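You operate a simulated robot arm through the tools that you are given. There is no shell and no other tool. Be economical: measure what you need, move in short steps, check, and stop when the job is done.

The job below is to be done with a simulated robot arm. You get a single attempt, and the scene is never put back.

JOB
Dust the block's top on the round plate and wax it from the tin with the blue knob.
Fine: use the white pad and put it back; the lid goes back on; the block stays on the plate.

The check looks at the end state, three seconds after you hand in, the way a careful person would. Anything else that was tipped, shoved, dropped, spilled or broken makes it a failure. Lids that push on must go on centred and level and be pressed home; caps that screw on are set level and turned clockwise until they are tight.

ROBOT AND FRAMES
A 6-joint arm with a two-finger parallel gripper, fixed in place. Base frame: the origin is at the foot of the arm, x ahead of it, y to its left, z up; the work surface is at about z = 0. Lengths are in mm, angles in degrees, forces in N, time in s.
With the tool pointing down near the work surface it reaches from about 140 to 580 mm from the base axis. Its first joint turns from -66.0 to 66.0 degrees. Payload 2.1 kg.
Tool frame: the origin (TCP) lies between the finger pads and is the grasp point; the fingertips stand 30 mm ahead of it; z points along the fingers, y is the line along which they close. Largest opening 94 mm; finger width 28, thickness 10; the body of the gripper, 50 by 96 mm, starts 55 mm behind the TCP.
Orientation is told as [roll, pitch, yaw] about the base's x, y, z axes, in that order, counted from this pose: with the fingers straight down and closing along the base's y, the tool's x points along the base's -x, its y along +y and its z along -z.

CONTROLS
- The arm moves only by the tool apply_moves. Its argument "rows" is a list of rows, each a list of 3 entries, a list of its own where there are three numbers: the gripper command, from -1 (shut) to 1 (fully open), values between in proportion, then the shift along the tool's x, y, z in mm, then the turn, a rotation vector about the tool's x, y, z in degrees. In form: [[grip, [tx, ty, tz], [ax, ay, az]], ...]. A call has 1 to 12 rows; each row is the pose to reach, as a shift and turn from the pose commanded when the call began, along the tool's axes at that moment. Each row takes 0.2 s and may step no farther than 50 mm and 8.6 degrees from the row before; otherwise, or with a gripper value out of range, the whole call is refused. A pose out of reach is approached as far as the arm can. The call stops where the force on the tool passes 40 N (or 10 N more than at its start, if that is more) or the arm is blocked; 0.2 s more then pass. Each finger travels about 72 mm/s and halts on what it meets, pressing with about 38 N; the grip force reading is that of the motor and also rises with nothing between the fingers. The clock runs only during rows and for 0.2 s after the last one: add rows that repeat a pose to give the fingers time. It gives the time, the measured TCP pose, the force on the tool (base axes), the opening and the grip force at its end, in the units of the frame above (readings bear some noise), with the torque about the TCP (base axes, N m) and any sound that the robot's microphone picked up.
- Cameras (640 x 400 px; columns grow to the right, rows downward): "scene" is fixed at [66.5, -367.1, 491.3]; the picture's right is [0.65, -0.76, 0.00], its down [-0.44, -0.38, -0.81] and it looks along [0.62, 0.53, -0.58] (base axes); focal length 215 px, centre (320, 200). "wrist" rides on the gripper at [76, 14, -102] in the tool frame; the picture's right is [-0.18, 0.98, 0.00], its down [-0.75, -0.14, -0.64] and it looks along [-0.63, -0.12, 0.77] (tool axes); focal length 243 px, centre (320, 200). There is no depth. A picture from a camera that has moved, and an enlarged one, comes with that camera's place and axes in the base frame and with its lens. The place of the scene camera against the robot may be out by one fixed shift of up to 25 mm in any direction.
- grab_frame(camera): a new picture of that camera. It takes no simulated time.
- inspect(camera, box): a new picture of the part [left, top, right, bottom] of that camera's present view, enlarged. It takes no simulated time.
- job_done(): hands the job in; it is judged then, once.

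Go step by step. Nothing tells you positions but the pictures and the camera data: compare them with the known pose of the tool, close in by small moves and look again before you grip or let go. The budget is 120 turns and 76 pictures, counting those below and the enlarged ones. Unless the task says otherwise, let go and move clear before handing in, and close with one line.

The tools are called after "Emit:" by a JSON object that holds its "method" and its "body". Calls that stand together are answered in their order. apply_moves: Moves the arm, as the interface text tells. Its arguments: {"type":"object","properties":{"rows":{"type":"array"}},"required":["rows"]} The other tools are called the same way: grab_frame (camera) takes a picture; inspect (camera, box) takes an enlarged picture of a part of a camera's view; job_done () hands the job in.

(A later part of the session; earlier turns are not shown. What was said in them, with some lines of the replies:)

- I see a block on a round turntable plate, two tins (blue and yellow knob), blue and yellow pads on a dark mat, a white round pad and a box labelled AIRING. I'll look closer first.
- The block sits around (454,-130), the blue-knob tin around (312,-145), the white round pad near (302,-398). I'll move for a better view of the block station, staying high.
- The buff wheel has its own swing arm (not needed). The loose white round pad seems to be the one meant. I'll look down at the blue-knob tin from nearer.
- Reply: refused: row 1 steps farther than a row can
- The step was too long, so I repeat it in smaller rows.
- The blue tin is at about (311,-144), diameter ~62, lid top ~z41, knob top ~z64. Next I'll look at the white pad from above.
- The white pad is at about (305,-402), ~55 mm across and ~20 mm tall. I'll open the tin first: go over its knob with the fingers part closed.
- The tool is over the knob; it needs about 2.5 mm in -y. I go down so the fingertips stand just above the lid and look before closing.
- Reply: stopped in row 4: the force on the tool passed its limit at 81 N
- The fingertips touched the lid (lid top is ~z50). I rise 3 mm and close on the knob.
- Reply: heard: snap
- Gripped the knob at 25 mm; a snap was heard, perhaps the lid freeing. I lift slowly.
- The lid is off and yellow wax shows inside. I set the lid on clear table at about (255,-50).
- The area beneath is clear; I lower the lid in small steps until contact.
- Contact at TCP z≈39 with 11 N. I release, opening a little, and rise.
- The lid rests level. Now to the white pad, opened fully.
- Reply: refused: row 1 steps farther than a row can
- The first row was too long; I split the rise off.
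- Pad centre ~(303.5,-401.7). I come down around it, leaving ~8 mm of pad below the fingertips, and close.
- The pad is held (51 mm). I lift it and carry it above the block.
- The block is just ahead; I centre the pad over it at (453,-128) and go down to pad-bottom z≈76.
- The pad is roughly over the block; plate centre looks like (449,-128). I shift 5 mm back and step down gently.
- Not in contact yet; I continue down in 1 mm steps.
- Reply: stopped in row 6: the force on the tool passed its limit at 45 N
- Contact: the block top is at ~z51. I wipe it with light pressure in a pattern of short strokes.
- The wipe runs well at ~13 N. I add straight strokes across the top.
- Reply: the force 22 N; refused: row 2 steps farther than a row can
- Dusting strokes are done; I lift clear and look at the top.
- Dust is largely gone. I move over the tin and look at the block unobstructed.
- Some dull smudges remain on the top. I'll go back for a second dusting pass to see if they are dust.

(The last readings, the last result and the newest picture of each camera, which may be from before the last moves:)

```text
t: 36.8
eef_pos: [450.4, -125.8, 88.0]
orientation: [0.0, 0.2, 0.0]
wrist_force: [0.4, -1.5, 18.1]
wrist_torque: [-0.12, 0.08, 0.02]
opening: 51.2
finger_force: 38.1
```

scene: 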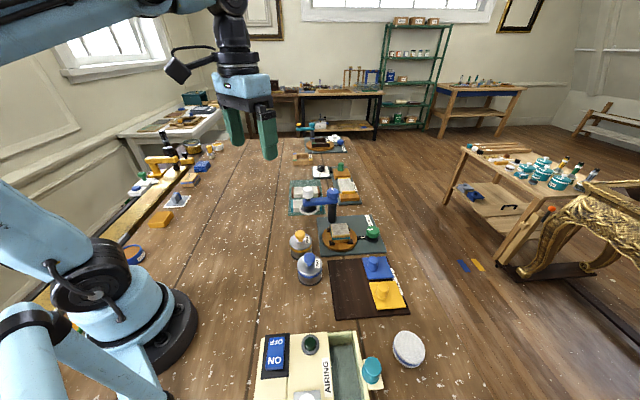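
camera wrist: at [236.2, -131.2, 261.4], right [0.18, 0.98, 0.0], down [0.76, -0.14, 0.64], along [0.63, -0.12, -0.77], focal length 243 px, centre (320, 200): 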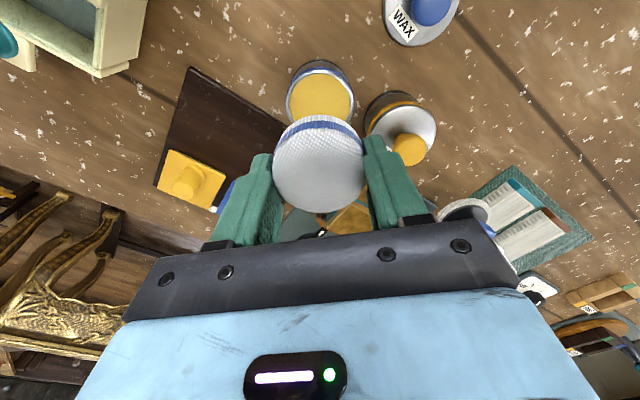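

Emit:
{"method": "apply_moves", "body": {"rows": [[-1, [-8, -3, 0], [0, 0, 0]], [-1, [-15, -3, 0], [0, 0, 0]], [-1, [-5, 8, 0], [0, 0, 0]], [-1, [5, 10, 0], [0, 0, 0]], [-1, [15, 3, 0], [0, 0, 0]], [-1, [8, -8, 0], [0, 0, 0]], [-1, [-2, -15, 0], [0, 0, 0]], [-1, [-10, -8, 0], [0, 0, 0]], [-1, [0, 0, 0], [0, 0, 0]], [-1, [8, 8, 0], [0, 0, 0]], [-1, [0, 12, 0], [0, 0, 0]], [-1, [0, 0, 0], [0, 0, 0]]]}}

Emit:
{"method": "apply_moves", "body": {"rows": [[-1, [0, -12, 0], [0, 0, 0]], [-1, [8, -10, 0], [0, 0, 0]], [-1, [12, 0, 0], [0, 0, 0]], [-1, [0, 4, 0], [0, 0, 0]], [-1, [-12, 4, 0], [0, 0, 0]], [-1, [0, 0, 0], [0, 0, 0]], [-1, [0, 0, -25], [0, 0, 0]], [-1, [0, 0, -70], [0, 0, 0]], [-1, [40, 0, -70], [0, 0, 0]], [-1, [80, -8, -70], [0, 0, 0]], [-1, [120, -16, -70], [0, 0, 0]], [-1, [139, -19, -70], [0, 0, 0]]]}}

Emit:
{"method": "inspect", "body": {"camera": "scene", "box": [320, 215, 365, 250]}}

```text
t: 37.7
eef_pos: [454.9, -121.5, 88.7]
orientation: [0.0, -0.4, 0.1]
wrist_force: [-0.5, 0.9, 15.0]
wrist_torque: [-0.01, 0.16, 0.01]
opening: 51.3
finger_force: 37.8
stopped in row 4: the force on the tool passed its limit at 42 N (the readings are from after the stop); the commanded pose is now the measured one
```

```text
t: 40.3
eef_pos: [315.8, -139.0, 155.8]
orientation: [0.0, -0.3, 0.0]
wrist_force: [0.2, -0.5, -0.2]
wrist_torque: [-0.01, -0.04, -0.01]
opening: 51.4
finger_force: 38.1
```

```text
11.43 times, centred on (342, 232) of scene
camera zoom: at [66.5, -367.1, 491.3], right [0.65, -0.76, 0.0], down [-0.44, -0.38, -0.81], along [0.62, 0.53, -0.58], focal length 2462 px, centre (63, -171)
```

zoom: 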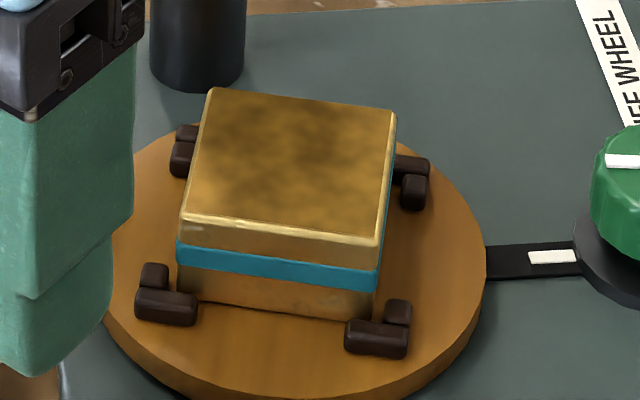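

The mottle is unchanged (so it's the surface itself, dust is gone); the plate turned slightly, as it may. Now to the wax: centre over the tin and go down to just above it.

Emit:
{"method": "apply_moves", "body": {"rows": [[-1, [4.5, -6, 0], [0, 0, 0]], [-1, [4.5, -6, 30], [0, 0, 0]], [-1, [4.5, -6, 55], [0, 0, 0]], [-1, [4.5, -6, 55], [0, 0, 0]]]}}

Emit:
{"method": "inspect", "body": {"camera": "scene", "box": [260, 210, 360, 300]}}

Emit:
{"method": "inspect", "body": {"camera": "wrist", "box": [220, 60, 420, 220]}}

```text
t: 41.3
eef_pos: [310.9, -144.1, 100.2]
orientation: [-0.1, -0.3, 0.0]
wrist_force: [-0.3, -0.6, -0.5]
wrist_torque: [0.03, -0.02, -0.01]
opening: 51.0
finger_force: 38.4
```

```text
4.44 times, centred on (310, 255) of scene
camera zoom: at [66.5, -367.1, 491.3], right [0.65, -0.76, 0.0], down [-0.44, -0.38, -0.81], along [0.62, 0.53, -0.58], focal length 957 px, centre (364, -44)
```

zoom: 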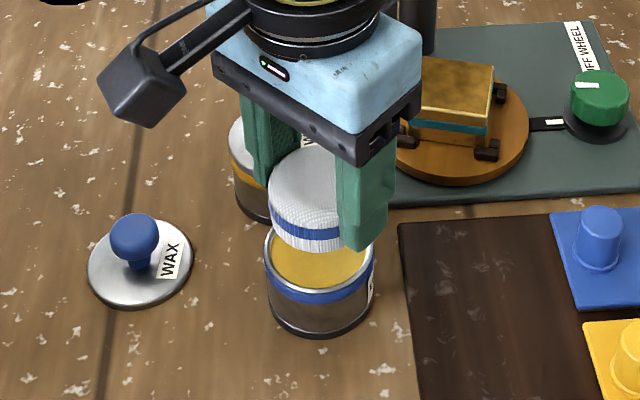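

```text
2.50 times, centred on (320, 140) of wrist
camera zoom: at [236.8, -128.4, 202.0], right [0.18, 0.98, 0.0], down [0.75, -0.14, 0.65], along [0.64, -0.12, -0.76], focal length 606 px, centre (320, 350)
```

zoom: 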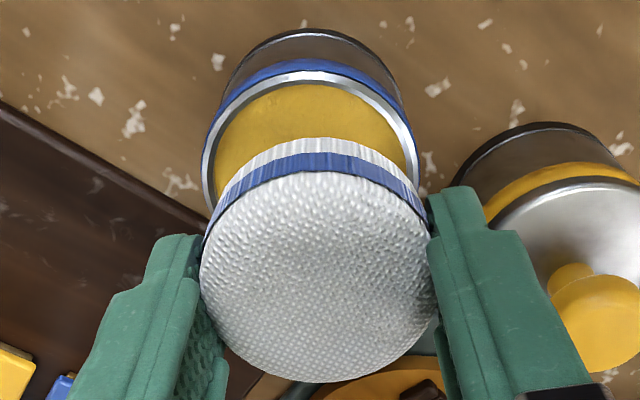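

The pad is above the wax, roughly centred; I shift ~1 mm and step down into it gently.

Emit:
{"method": "apply_moves", "body": {"rows": [[-1, [1, -1.2, 5], [0, 0, 0]], [-1, [1, -1.2, 9], [0, 0, 0]], [-1, [1, -1.2, 11], [0, 0, 0]], [-1, [1, -1.2, 12], [0, 0, 0]], [-1, [1, -1.2, 13], [0, 0, 0]], [-1, [1, -1.2, 14], [0, 0, 0]], [-1, [1, -1.2, 15], [0, 0, 0]], [-1, [1, -1.2, 16], [0, 0, 0]]]}}

Emit:
{"method": "inspect", "body": {"camera": "scene", "box": [260, 210, 360, 300]}}

```text
t: 43.1
eef_pos: [311.2, -146.5, 85.2]
orientation: [0.0, -0.3, 0.0]
wrist_force: [0.3, 0.2, 0.8]
wrist_torque: [0.0, 0.0, 0.02]
opening: 51.3
finger_force: 37.6
```

```text
4.44 times, centred on (310, 255) of scene
camera zoom: at [66.5, -367.1, 491.3], right [0.65, -0.76, 0.0], down [-0.44, -0.38, -0.81], along [0.62, 0.53, -0.58], focal length 957 px, centre (364, -44)
```

zoom: 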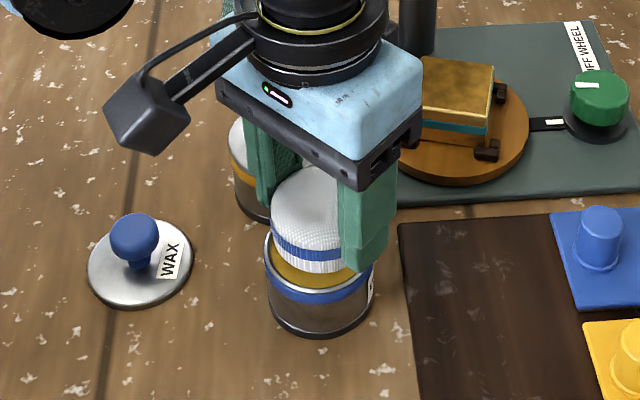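

No contact yet; continuing down.

Emit:
{"method": "apply_moves", "body": {"rows": [[-1, [0, 0, 1], [0, 0, 0]], [-1, [0, 0, 2], [0, 0, 0]], [-1, [0, 0, 3], [0, 0, 0]], [-1, [0, 0, 4], [0, 0, 0]], [-1, [0, 0, 5], [0, 0, 0]], [-1, [0, 0, 6], [0, 0, 0]], [-1, [0, 0, 7], [0, 0, 0]]]}}

Emit:
{"method": "inspect", "body": {"camera": "scene", "box": [280, 220, 340, 290]}}

```text
t: 44.3
eef_pos: [311.3, -147.3, 83.5]
orientation: [-0.1, -0.3, 0.0]
wrist_force: [-2.0, -0.2, 13.0]
wrist_torque: [0.19, 0.05, -0.02]
opening: 51.6
finger_force: 38.0
stopped in row 6: the force on the tool passed its limit at 45 N (the readings are from after the stop); the commanded pose is now the measured one
```

```text
5.71 times, centred on (310, 255) of scene
camera zoom: at [66.5, -367.1, 491.3], right [0.65, -0.76, 0.0], down [-0.44, -0.38, -0.81], along [0.62, 0.53, -0.58], focal length 1231 px, centre (377, -114)
```

zoom: 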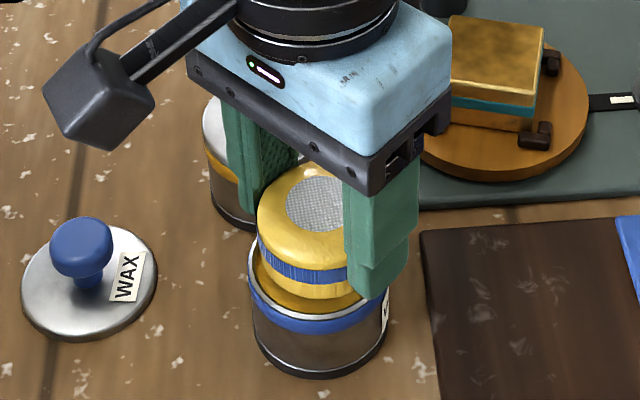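

The pad has taken wax. I lift straight up and carry it to the block.

Emit:
{"method": "apply_moves", "body": {"rows": [[-1, [0, 0, -5], [0, 0, 0]], [-1, [0, 0, -30], [0, 0, 0]], [-1, [0, 0, -72], [0, 0, 0]], [-1, [-40, 5, -72], [0, 0, 0]], [-1, [-80, 12, -72], [0, 0, 0]], [-1, [-120, 19, -72], [0, 0, 0]], [-1, [-138, 19, -50], [0, 0, 0]], [-1, [-138, 19, -20], [0, 0, 0]], [-1, [-138, 19, -12], [0, 0, 0]], [-1, [-138, 19, -12], [0, 0, 0]]]}}

Emit:
{"method": "inspect", "body": {"camera": "scene", "box": [270, 180, 390, 300]}}

```text
t: 46.5
eef_pos: [447.8, -127.1, 96.1]
orientation: [-0.1, -0.3, 0.0]
wrist_force: [-0.6, -0.1, 0.3]
wrist_torque: [0.01, 0.02, -0.01]
opening: 51.5
finger_force: 37.5
```

```text
3.33 times, centred on (330, 240) of scene
camera zoom: at [66.5, -367.1, 491.3], right [0.65, -0.76, 0.0], down [-0.44, -0.38, -0.81], along [0.62, 0.53, -0.58], focal length 718 px, centre (287, 67)
```

zoom: 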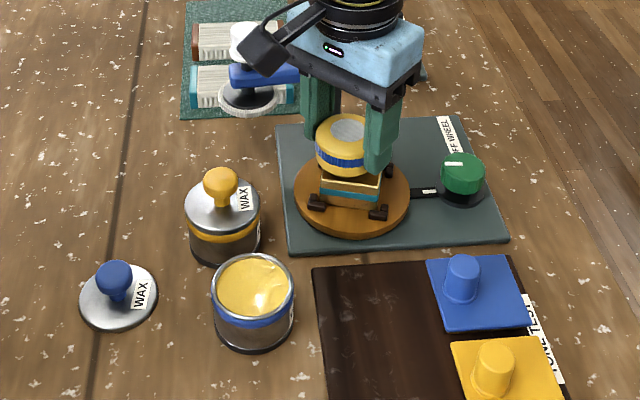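

The tin is undisturbed. I press on to the block and spread wax with strokes.

Emit:
{"method": "apply_moves", "body": {"rows": [[-1, [0, 0, 4], [0, 0, 0]], [-1, [0, 0, 5.5], [0, 0, 0]], [-1, [0, 0, 6.5], [0, 0, 0]], [-1, [0, 0, 7.3], [0, 0, 0]]]}}

```text
t: 47.5
eef_pos: [449.9, -127.8, 88.6]
orientation: [-0.1, -0.3, -0.1]
wrist_force: [-0.6, 1.2, 12.5]
wrist_torque: [0.05, 0.12, 0.06]
opening: 51.3
finger_force: 37.8
```

Emit:
{"method": "apply_moves", "body": {"rows": [[-1, [-7, 0, 0], [0, 0, 0]], [-1, [-13, 0, 0], [0, 0, 0]], [-1, [-12, 9, 0], [0, 0, 0]], [-1, [-3, 13, 0], [0, 0, 0]], [-1, [6, 12, 0], [0, 0, 0]], [-1, [13, 6, 0], [0, 0, 0]], [-1, [13, -4, 0], [0, 0, 0]], [-1, [6, -11, 0], [0, 0, 0]], [-1, [-4, -13, 0], [0, 0, 0]], [-1, [-11, -7, 0], [0, 0, 0]], [-1, [-5, 0, 0], [0, 0, 0]], [-1, [0, 0, 0], [0, 0, 0]]]}}

```text
t: 49.1
eef_pos: [435.6, -124.3, 87.8]
orientation: [0.2, -0.3, 0.2]
wrist_force: [0.1, 1.0, 15.3]
wrist_torque: [-0.15, -0.06, 0.03]
opening: 51.2
finger_force: 37.6
stopped in row 7: the force on the tool passed its limit at 45 N (the readings are from after the stop); the commanded pose is now the measured one
```

The force limit paused the stroke; I ease 0.6 mm up and finish the pattern.

Emit:
{"method": "apply_moves", "body": {"rows": [[-1, [0, -3, -0.6], [0, 0, 0]], [-1, [-6, -12, -0.6], [0, 0, 0]], [-1, [-15, -16, -0.6], [0, 0, 0]], [-1, [-23, -12, -0.6], [0, 0, 0]], [-1, [-26, -4, -0.6], [0, 0, 0]], [-1, [-18, 0, -0.6], [0, 0, 0]], [-1, [-10, 0, -0.6], [0, 0, 0]], [-1, [-13, 6, -0.6], [0, 0, 0]], [-1, [-13, -4, -0.6], [0, 0, 0]]]}}

Emit:
{"method": "apply_moves", "body": {"rows": [[-1, [0, 0, -25], [0, 0, 0]], [-1, [0, 0, -65], [0, 0, 0]], [-1, [40, -10, -65], [0, 0, 0]], [-1, [80, -40, -65], [0, 0, 0]], [-1, [80, -40, -65], [0, 0, 0]]]}}

Emit:
{"method": "inspect", "body": {"camera": "scene", "box": [310, 205, 370, 250]}}

```text
t: 51.1
eef_pos: [448.6, -125.8, 88.3]
orientation: [0.8, -0.3, 0.4]
wrist_force: [-1.9, 15.7, 35.9]
wrist_torque: [0.21, 0.16, 0.07]
opening: 51.5
finger_force: 38.1
```

```text
t: 52.3
eef_pos: [367.4, -170.1, 153.5]
orientation: [0.3, -0.3, 0.2]
wrist_force: [0.5, 0.2, -1.0]
wrist_torque: [0.01, -0.04, 0.01]
opening: 51.2
finger_force: 37.9
```

```text
8.89 times, centred on (340, 228) of scene
camera zoom: at [66.5, -367.2, 491.3], right [0.65, -0.76, 0.0], down [-0.44, -0.38, -0.81], along [0.62, 0.53, -0.58], focal length 1915 px, centre (142, -44)
```

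zoom: 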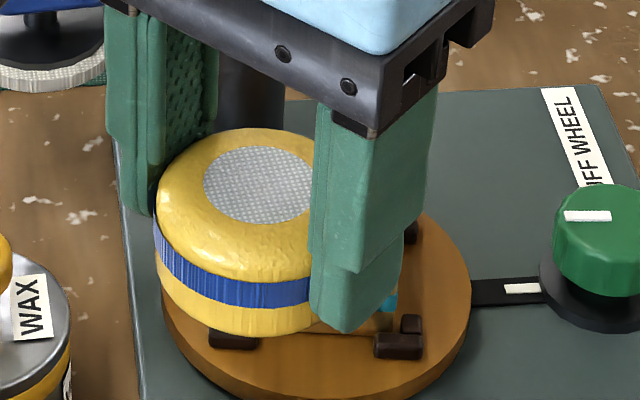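

The arm blocks the view; I move on toward the pad's place and look then.

Emit:
{"method": "apply_moves", "body": {"rows": [[-1, [10, -45, 0], [0, 0, 0]], [-1, [20, -90, 0], [0, 0, 0]], [-1, [30, -135, 0], [0, 0, 0]], [-1, [40, -180, 0], [0, 0, 0]], [-1, [40, -180, 0], [0, 0, 0]]]}}

Emit:
{"method": "inspect", "body": {"camera": "scene", "box": [310, 205, 370, 250]}}

```text
t: 53.5
eef_pos: [328.6, -348.7, 152.0]
orientation: [0.3, -0.3, 0.3]
wrist_force: [1.1, -0.7, -0.7]
wrist_torque: [-0.01, -0.01, 0.03]
opening: 51.3
finger_force: 38.0
```

```text
8.89 times, centred on (340, 228) of scene
camera zoom: at [66.5, -367.2, 491.3], right [0.65, -0.76, 0.0], down [-0.44, -0.38, -0.81], along [0.62, 0.53, -0.58], focal length 1915 px, centre (142, -44)
```

zoom: 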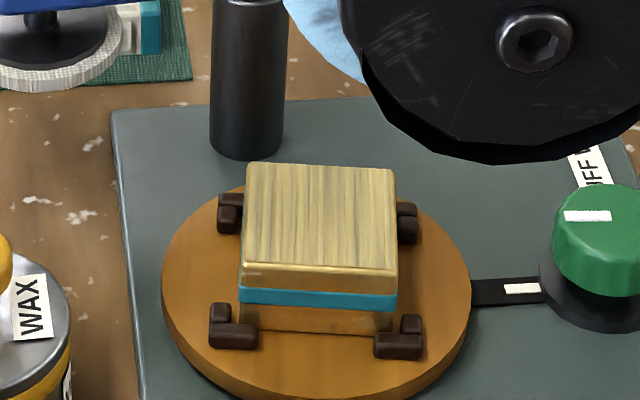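

The block top now carries an even wax film. I return the pad to its spot (303,-401).

Emit:
{"method": "apply_moves", "body": {"rows": [[-1, [14, -30, 0], [0, 0, 0]], [-1, [25.4, -52, 20], [0, 0, 0]], [-1, [25.4, -52, 60], [0, 0, 0]], [-1, [25.4, -52, 95], [0, 0, 0]], [-1, [25.4, -52, 105], [0, 0, 0]], [-1, [25.4, -52, 108], [0, 0, 0]], [-1, [25.4, -52, 110], [0, 0, 0]], [-1, [25.4, -52, 111], [0, 0, 0]], [-1, [25.4, -52, 112], [0, 0, 0]]]}}

Emit:
{"method": "grab_frame", "body": {"camera": "wrist"}}

```text
t: 55.5
eef_pos: [303.4, -400.2, 39.8]
orientation: [0.3, -0.3, 0.1]
wrist_force: [-0.5, 0.0, 0.1]
wrist_torque: [0.01, 0.01, -0.03]
opening: 51.1
finger_force: 37.8
```

```text
27 pictures are left
camera wrist: at [228.3, -386.2, 141.3], right [0.18, 0.98, 0.01], down [0.75, -0.14, 0.64], along [0.63, -0.11, -0.76], focal length 243 px, centre (320, 200)
```

wrist: 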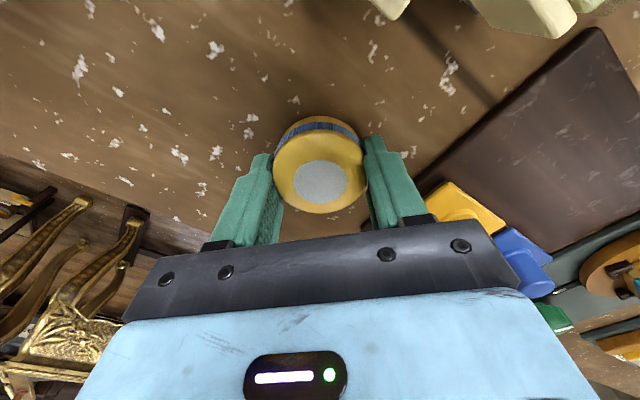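

Matching the starting picture. I touch down, release, and rise.

Emit:
{"method": "apply_moves", "body": {"rows": [[-1, [0, 0, 0.6], [0, 0, 0]], [-1, [0, 0, 1.2], [0, 0, 0]], [-1, [0, 0, 1.8], [0, 0, 0]], [-1, [0, 0, 1.8], [0, 0, 0]]]}}

```text
t: 56.5
eef_pos: [305.0, -401.1, 39.2]
orientation: [0.3, -0.2, 0.1]
wrist_force: [-2.4, 4.0, 23.6]
wrist_torque: [0.02, 0.23, -0.02]
opening: 51.3
finger_force: 37.8
```

Emit:
{"method": "apply_moves", "body": {"rows": [[-1, [0, 0, -0.8], [0, 0, 0]], [0.5, [0, 0, -0.8], [0, 0, 0]], [0.75, [0, 0, -0.8], [0, 0, 0]], [0.75, [0, 0, -0.8], [0, 0, 0]], [0.75, [0, 0, -20], [0, 0, 0]], [0.75, [0, 0, -60], [0, 0, 0]], [0.75, [0, 0, -100], [0, 0, 0]], [0.75, [0, 0, -130], [0, 0, 0]], [0.1, [0, 0, -130], [-0.3, 0, 0]]]}}

Emit:
{"method": "inspect", "body": {"camera": "scene", "box": [320, 280, 460, 390]}}

```text
t: 58.5
eef_pos: [305.2, -400.9, 166.3]
orientation: [0.5, -0.2, 0.2]
wrist_force: [0.5, -0.4, 0.0]
wrist_torque: [-0.01, -0.04, 0.0]
opening: 51.9
finger_force: 0.1
```

```text
3.64 times, centred on (390, 335) of scene
camera zoom: at [66.5, -367.1, 491.3], right [0.65, -0.76, 0.0], down [-0.44, -0.38, -0.81], along [0.62, 0.53, -0.58], focal length 783 px, centre (66, -291)
```

zoom: 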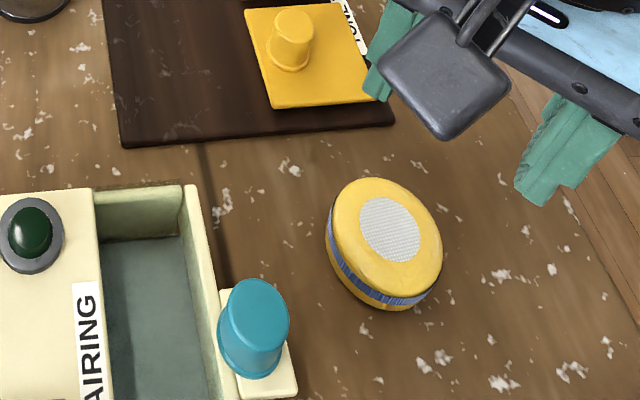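

The pad is back in place. Next the lid at (256,-51): travel there and level the tool.

Emit:
{"method": "apply_moves", "body": {"rows": [[0.1, [6, 45, -20], [0, 0, 0]], [0.1, [12, 90, -20], [0.5, 0.2, 0.2]], [0.1, [18, 135, -20], [0.5, 0.2, 0.2]], [0.1, [24, 180, -20], [0.5, 0.2, 0.2]], [0.1, [30, 225, -20], [0.5, 0.2, 0.2]], [0.1, [36, 270, -20], [0.5, 0.2, 0.2]], [0.1, [42, 315, -10], [0.5, 0.2, 0.2]], [0.1, [49, 350, 10], [0.5, 0.2, 0.2]], [0.1, [49, 350, 40], [0.5, 0.2, 0.2]], [0.1, [49, 350, 70], [0.5, 0.2, 0.2]], [0.1, [49, 350, 70], [0.5, 0.2, 0.2]]]}}

Emit:
{"method": "inspect", "body": {"camera": "wrist", "box": [220, 60, 420, 220]}}

```text
t: 60.9
eef_pos: [253.8, -51.8, 101.6]
orientation: [0.1, -0.1, -0.1]
wrist_force: [0.6, -0.3, -0.4]
wrist_torque: [0.01, 0.01, -0.02]
opening: 51.7
finger_force: 0.1
```

```text
2.50 times, centred on (320, 140) of wrist
camera zoom: at [179.7, -35.6, 203.4], right [0.18, 0.98, 0.0], down [0.75, -0.14, 0.64], along [0.63, -0.12, -0.77], focal length 606 px, centre (320, 350)
```

zoom: 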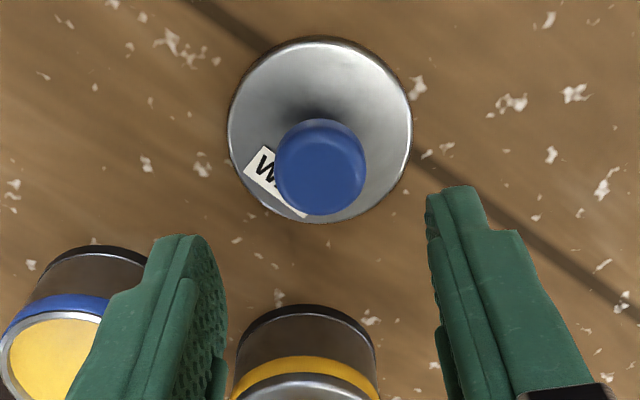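

The knob is beneath the fingers; I go down and grip it as before.

Emit:
{"method": "apply_moves", "body": {"rows": [[0.1, [-2, 0.8, 25], [0, 0, 0]], [0.1, [-2, 0.8, 50], [0, 0, 0]], [0.1, [-2, 0.8, 61], [0, 0, 0]], [-0.3, [-2, 0.8, 61], [0, 0, 0]], [-1, [-2, 0.8, 61], [0, 0, 0]], [-1, [-2, 0.8, 61], [0, 0, 0]], [-1, [-2, 0.8, 61], [0, 0, 0]]]}}

Emit:
{"method": "apply_moves", "body": {"rows": [[-1, [0, 0, -10], [0, 0, 0]], [-1, [0, 0, -50], [0, 0, 0]], [-1, [0, 0, -85], [0, 0, 0]], [-1, [0, 0, -85], [0, 0, 0]]]}}

Emit:
{"method": "inspect", "body": {"camera": "scene", "box": [220, 160, 360, 300]}}

```text
t: 62.5
eef_pos: [256.9, -51.5, 40.9]
orientation: [0.2, -0.1, 0.1]
wrist_force: [-0.5, -0.5, -0.2]
wrist_torque: [0.02, 0.01, -0.01]
opening: 25.4
finger_force: 38.4
```

```text
t: 63.5
eef_pos: [255.1, -50.6, 125.4]
orientation: [0.2, -0.1, 0.0]
wrist_force: [0.7, -0.6, -0.7]
wrist_torque: [-0.01, -0.01, 0.0]
opening: 25.1
finger_force: 38.2
```

```text
2.86 times, centred on (290, 230) of scene
camera zoom: at [66.5, -367.1, 491.3], right [0.65, -0.76, 0.0], down [-0.44, -0.38, -0.81], along [0.62, 0.53, -0.58], focal length 616 px, centre (406, 114)
```

zoom: 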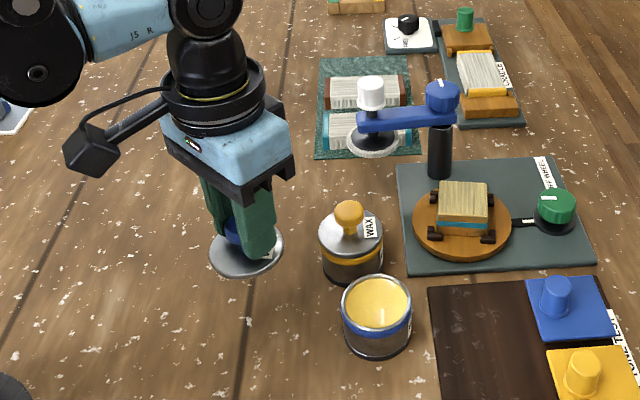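

The lid is held level. I carry it back over the tin and stop ~10 mm above its seat.

Emit:
{"method": "apply_moves", "body": {"rows": [[-1, [0, 0, -18], [0, 0, 0]], [-1, [-10, -30, -18], [0, 0, 0]], [-1, [-30, -65, -18], [0, 0, 0]], [-1, [-55, -94.5, -18], [0, 0, 0]], [-1, [-55, -94.5, 10], [0, 0, 0]], [-1, [-55, -94.5, 25], [0, 0, 0]], [-1, [-55, -94.5, 25], [0, 0, 0]]]}}

Emit:
{"method": "inspect", "body": {"camera": "wrist", "box": [220, 60, 420, 220]}}

Emit:
{"method": "inspect", "body": {"camera": "scene", "box": [270, 220, 350, 290]}}

```text
t: 65.1
eef_pos: [310.9, -144.5, 98.9]
orientation: [0.0, -0.1, 0.0]
wrist_force: [0.4, -0.7, 0.5]
wrist_torque: [0.01, -0.02, -0.03]
opening: 25.2
finger_force: 37.8
```

```text
2.50 times, centred on (320, 140) of wrist
camera zoom: at [235.5, -129.3, 201.4], right [0.18, 0.98, 0.0], down [0.75, -0.14, 0.64], along [0.63, -0.12, -0.77], focal length 606 px, centre (320, 350)
```

zoom: 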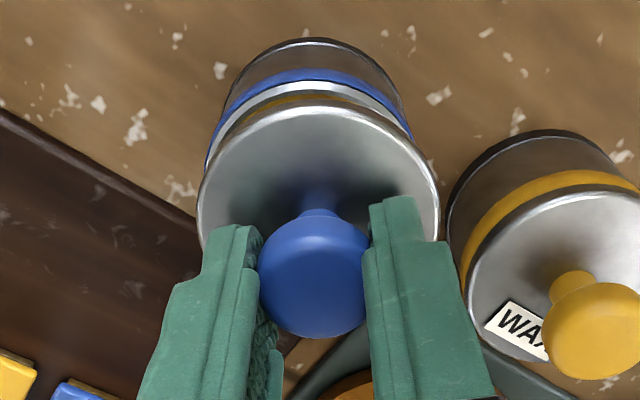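

```text
5.71 times, centred on (310, 255) of scene
camera zoom: at [66.5, -367.2, 491.3], right [0.65, -0.76, 0.0], down [-0.44, -0.38, -0.81], along [0.62, 0.53, -0.58], focal length 1231 px, centre (377, -114)
```

zoom: 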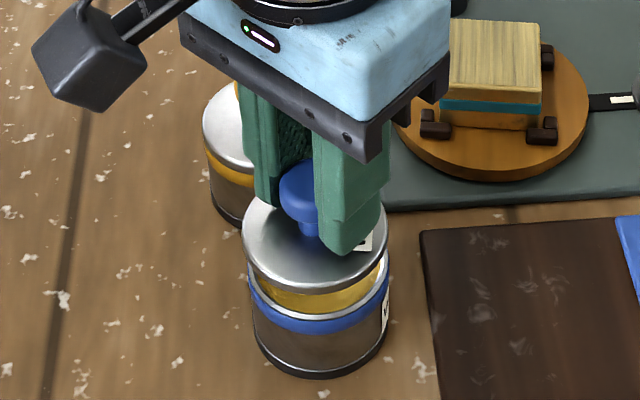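

The lid appears about 2.5 mm too far in +y relative to the tin. I correct and look again.

Emit:
{"method": "apply_moves", "body": {"rows": [[-1, [-0.6, -2.5, 0], [0, 0, 0]], [-1, [-0.6, -2.5, 5], [0, 0, 0]], [-1, [-0.6, -2.5, 5], [0, 0, 0]]]}}

Emit:
{"method": "inspect", "body": {"camera": "wrist", "box": [270, 60, 370, 140]}}

Emit:
{"method": "inspect", "body": {"camera": "scene", "box": [285, 235, 335, 285]}}

```text
t: 65.9
eef_pos: [311.2, -146.8, 93.8]
orientation: [0.1, 0.0, 0.0]
wrist_force: [-0.6, -0.5, 0.8]
wrist_torque: [0.01, -0.01, 0.0]
opening: 25.2
finger_force: 37.8
```

```text
5.00 times, centred on (320, 100) of wrist
camera zoom: at [236.2, -132.1, 196.5], right [0.18, 0.98, 0.0], down [0.75, -0.14, 0.64], along [0.63, -0.12, -0.77], focal length 1213 px, centre (320, 700)
```

zoom: 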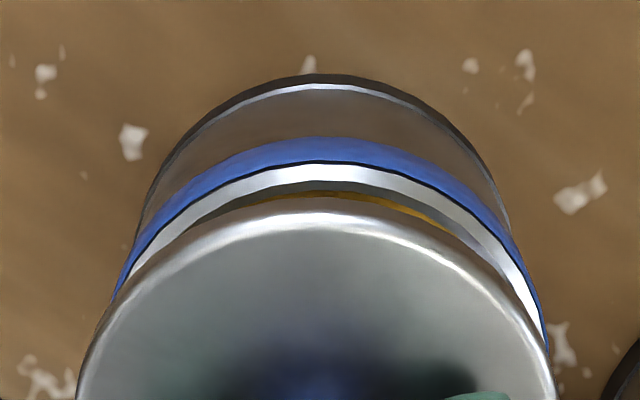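

```text
8.00 times, centred on (310, 260) of scene
camera zoom: at [66.5, -367.1, 491.3], right [0.65, -0.76, 0.0], down [-0.44, -0.38, -0.81], along [0.62, 0.53, -0.58], focal length 1723 px, centre (400, -280)
```

zoom: 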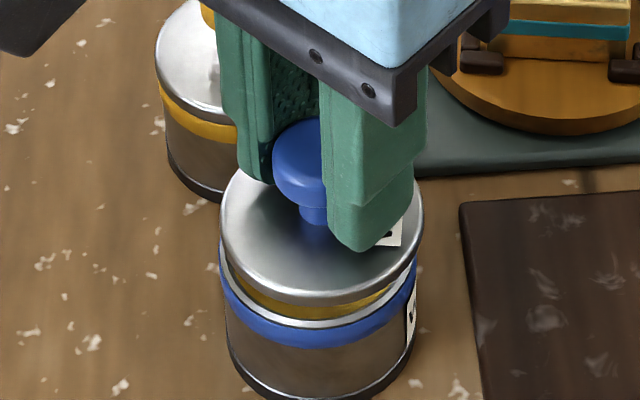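

Well centred now. I step down to seat the lid.

Emit:
{"method": "apply_moves", "body": {"rows": [[-1, [0, 0.3, 3], [0, 0, 0]], [-1, [0, 0.3, 5], [0, 0, 0]], [-1, [0, 0.3, 6], [0, 0, 0]], [-1, [0, 0.3, 7], [0, 0, 0]], [-1, [0, 0.3, 8], [0, 0, 0]], [-1, [0, 0.3, 9], [0, 0, 0]], [-1, [0, 0.3, 10], [0, 0, 0]], [-1, [0, 0.3, 11], [0, 0, 0]], [-1, [0, 0.3, 12], [0, 0, 0]], [-1, [0, 0.3, 13], [0, 0, 0]]]}}

Emit:
{"method": "inspect", "body": {"camera": "scene", "box": [285, 235, 335, 285]}}

```text
t: 68.0
eef_pos: [311.1, -146.8, 84.7]
orientation: [0.3, 0.1, 0.1]
wrist_force: [-1.2, 1.6, 7.1]
wrist_torque: [-0.07, -0.17, 0.01]
opening: 25.1
finger_force: 38.0
heard: snap
stopped in row 10: the force on the tool passed its limit at 45 N (the readings are from after the stop); the commanded pose is now the measured one
```

```text
8.00 times, centred on (310, 260) of scene
camera zoom: at [66.5, -367.1, 491.3], right [0.65, -0.76, 0.0], down [-0.44, -0.38, -0.81], along [0.62, 0.53, -0.58], focal length 1723 px, centre (400, -280)
```

zoom: 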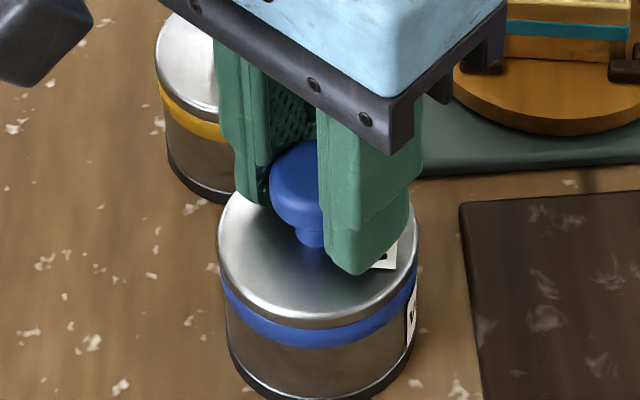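

A snap: the lid went on flush. I press once more to be sure it is home.

Emit:
{"method": "apply_moves", "body": {"rows": [[-1, [0, 0, 1], [0, 0, 0]], [-1, [0, 0, 2], [0, 0, 0]], [-1, [0, 0, 3], [0, 0, 0]], [-1, [0, 0, 4], [0, 0, 0]]]}}

```text
t: 68.5
eef_pos: [310.9, -146.5, 83.8]
orientation: [0.3, 0.3, 0.1]
wrist_force: [-0.7, 1.9, 6.8]
wrist_torque: [-0.03, -0.19, 0.03]
opening: 25.1
finger_force: 37.7
stopped in row 2: the force on the tool passed its limit at 43 N (the readings are from after the stop); the commanded pose is now the measured one
```

It is firm. I release, rise clear, and inspect.

Emit:
{"method": "apply_moves", "body": {"rows": [[-0.2, [0, 0, 0], [0, 0, 0]], [0.1, [0, 0, 0], [0, 0, 0]], [0.1, [0, 0, 0], [0, 0, 0]], [0.1, [0, 0, -30], [0, 0, 0]], [0.1, [0, 0, -70], [0, 0, 0]], [0.1, [30, 0, -110], [0, 0, 0]], [0.1, [70, 20, -120], [0, 0, 0]], [0.1, [100, 50, -130], [0, 0, 0]], [0.1, [100, 50, -130], [0, 0, 0]]]}}

Emit:
{"method": "inspect", "body": {"camera": "scene", "box": [280, 225, 340, 285]}}

Emit:
{"method": "grab_frame", "body": {"camera": "scene"}}

Emit:
{"method": "grab_frame", "body": {"camera": "wrist"}}

```text
t: 70.5
eef_pos: [211.0, -98.4, 214.1]
orientation: [0.3, 0.3, 0.1]
wrist_force: [-0.4, -0.2, -0.5]
wrist_torque: [0.02, 0.02, -0.01]
opening: 51.9
finger_force: 0.1
```

```text
6.67 times, centred on (310, 255) of scene
camera zoom: at [66.5, -367.1, 491.3], right [0.65, -0.76, 0.0], down [-0.44, -0.38, -0.81], along [0.62, 0.53, -0.58], focal length 1436 px, centre (387, -167)
```

zoom: 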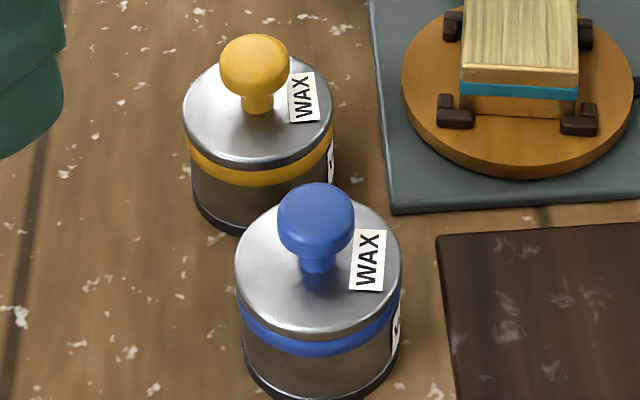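

```text
17 pictures are left
```

scene: 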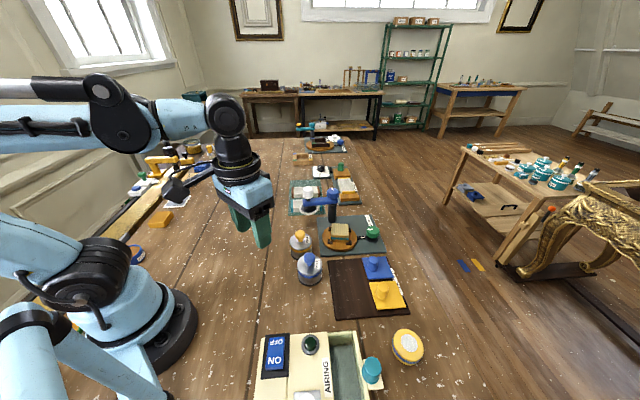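

```text
16 pictures are left
camera wrist: at [135.8, -82.7, 316.7], right [0.18, 0.98, 0.0], down [0.76, -0.14, 0.64], along [0.63, -0.11, -0.77], focal length 243 px, centre (320, 200)
```

wrist: 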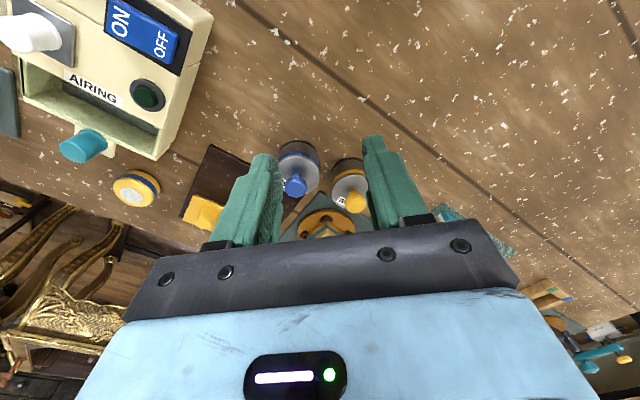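

The lid is level and home, the pad is back, the block is waxed and still on its plate, and the arm is clear. I hand in.

Emit:
{"method": "job_done", "body": {}}

```text
The job is handed in.
```

I dusted the block's top with the white pad and waxed it from the blue-knob tin. The pad is back in its place with wax still on it, the lid is pressed on until it snapped, and the block is still on its plate, which turned slightly while I wiped.
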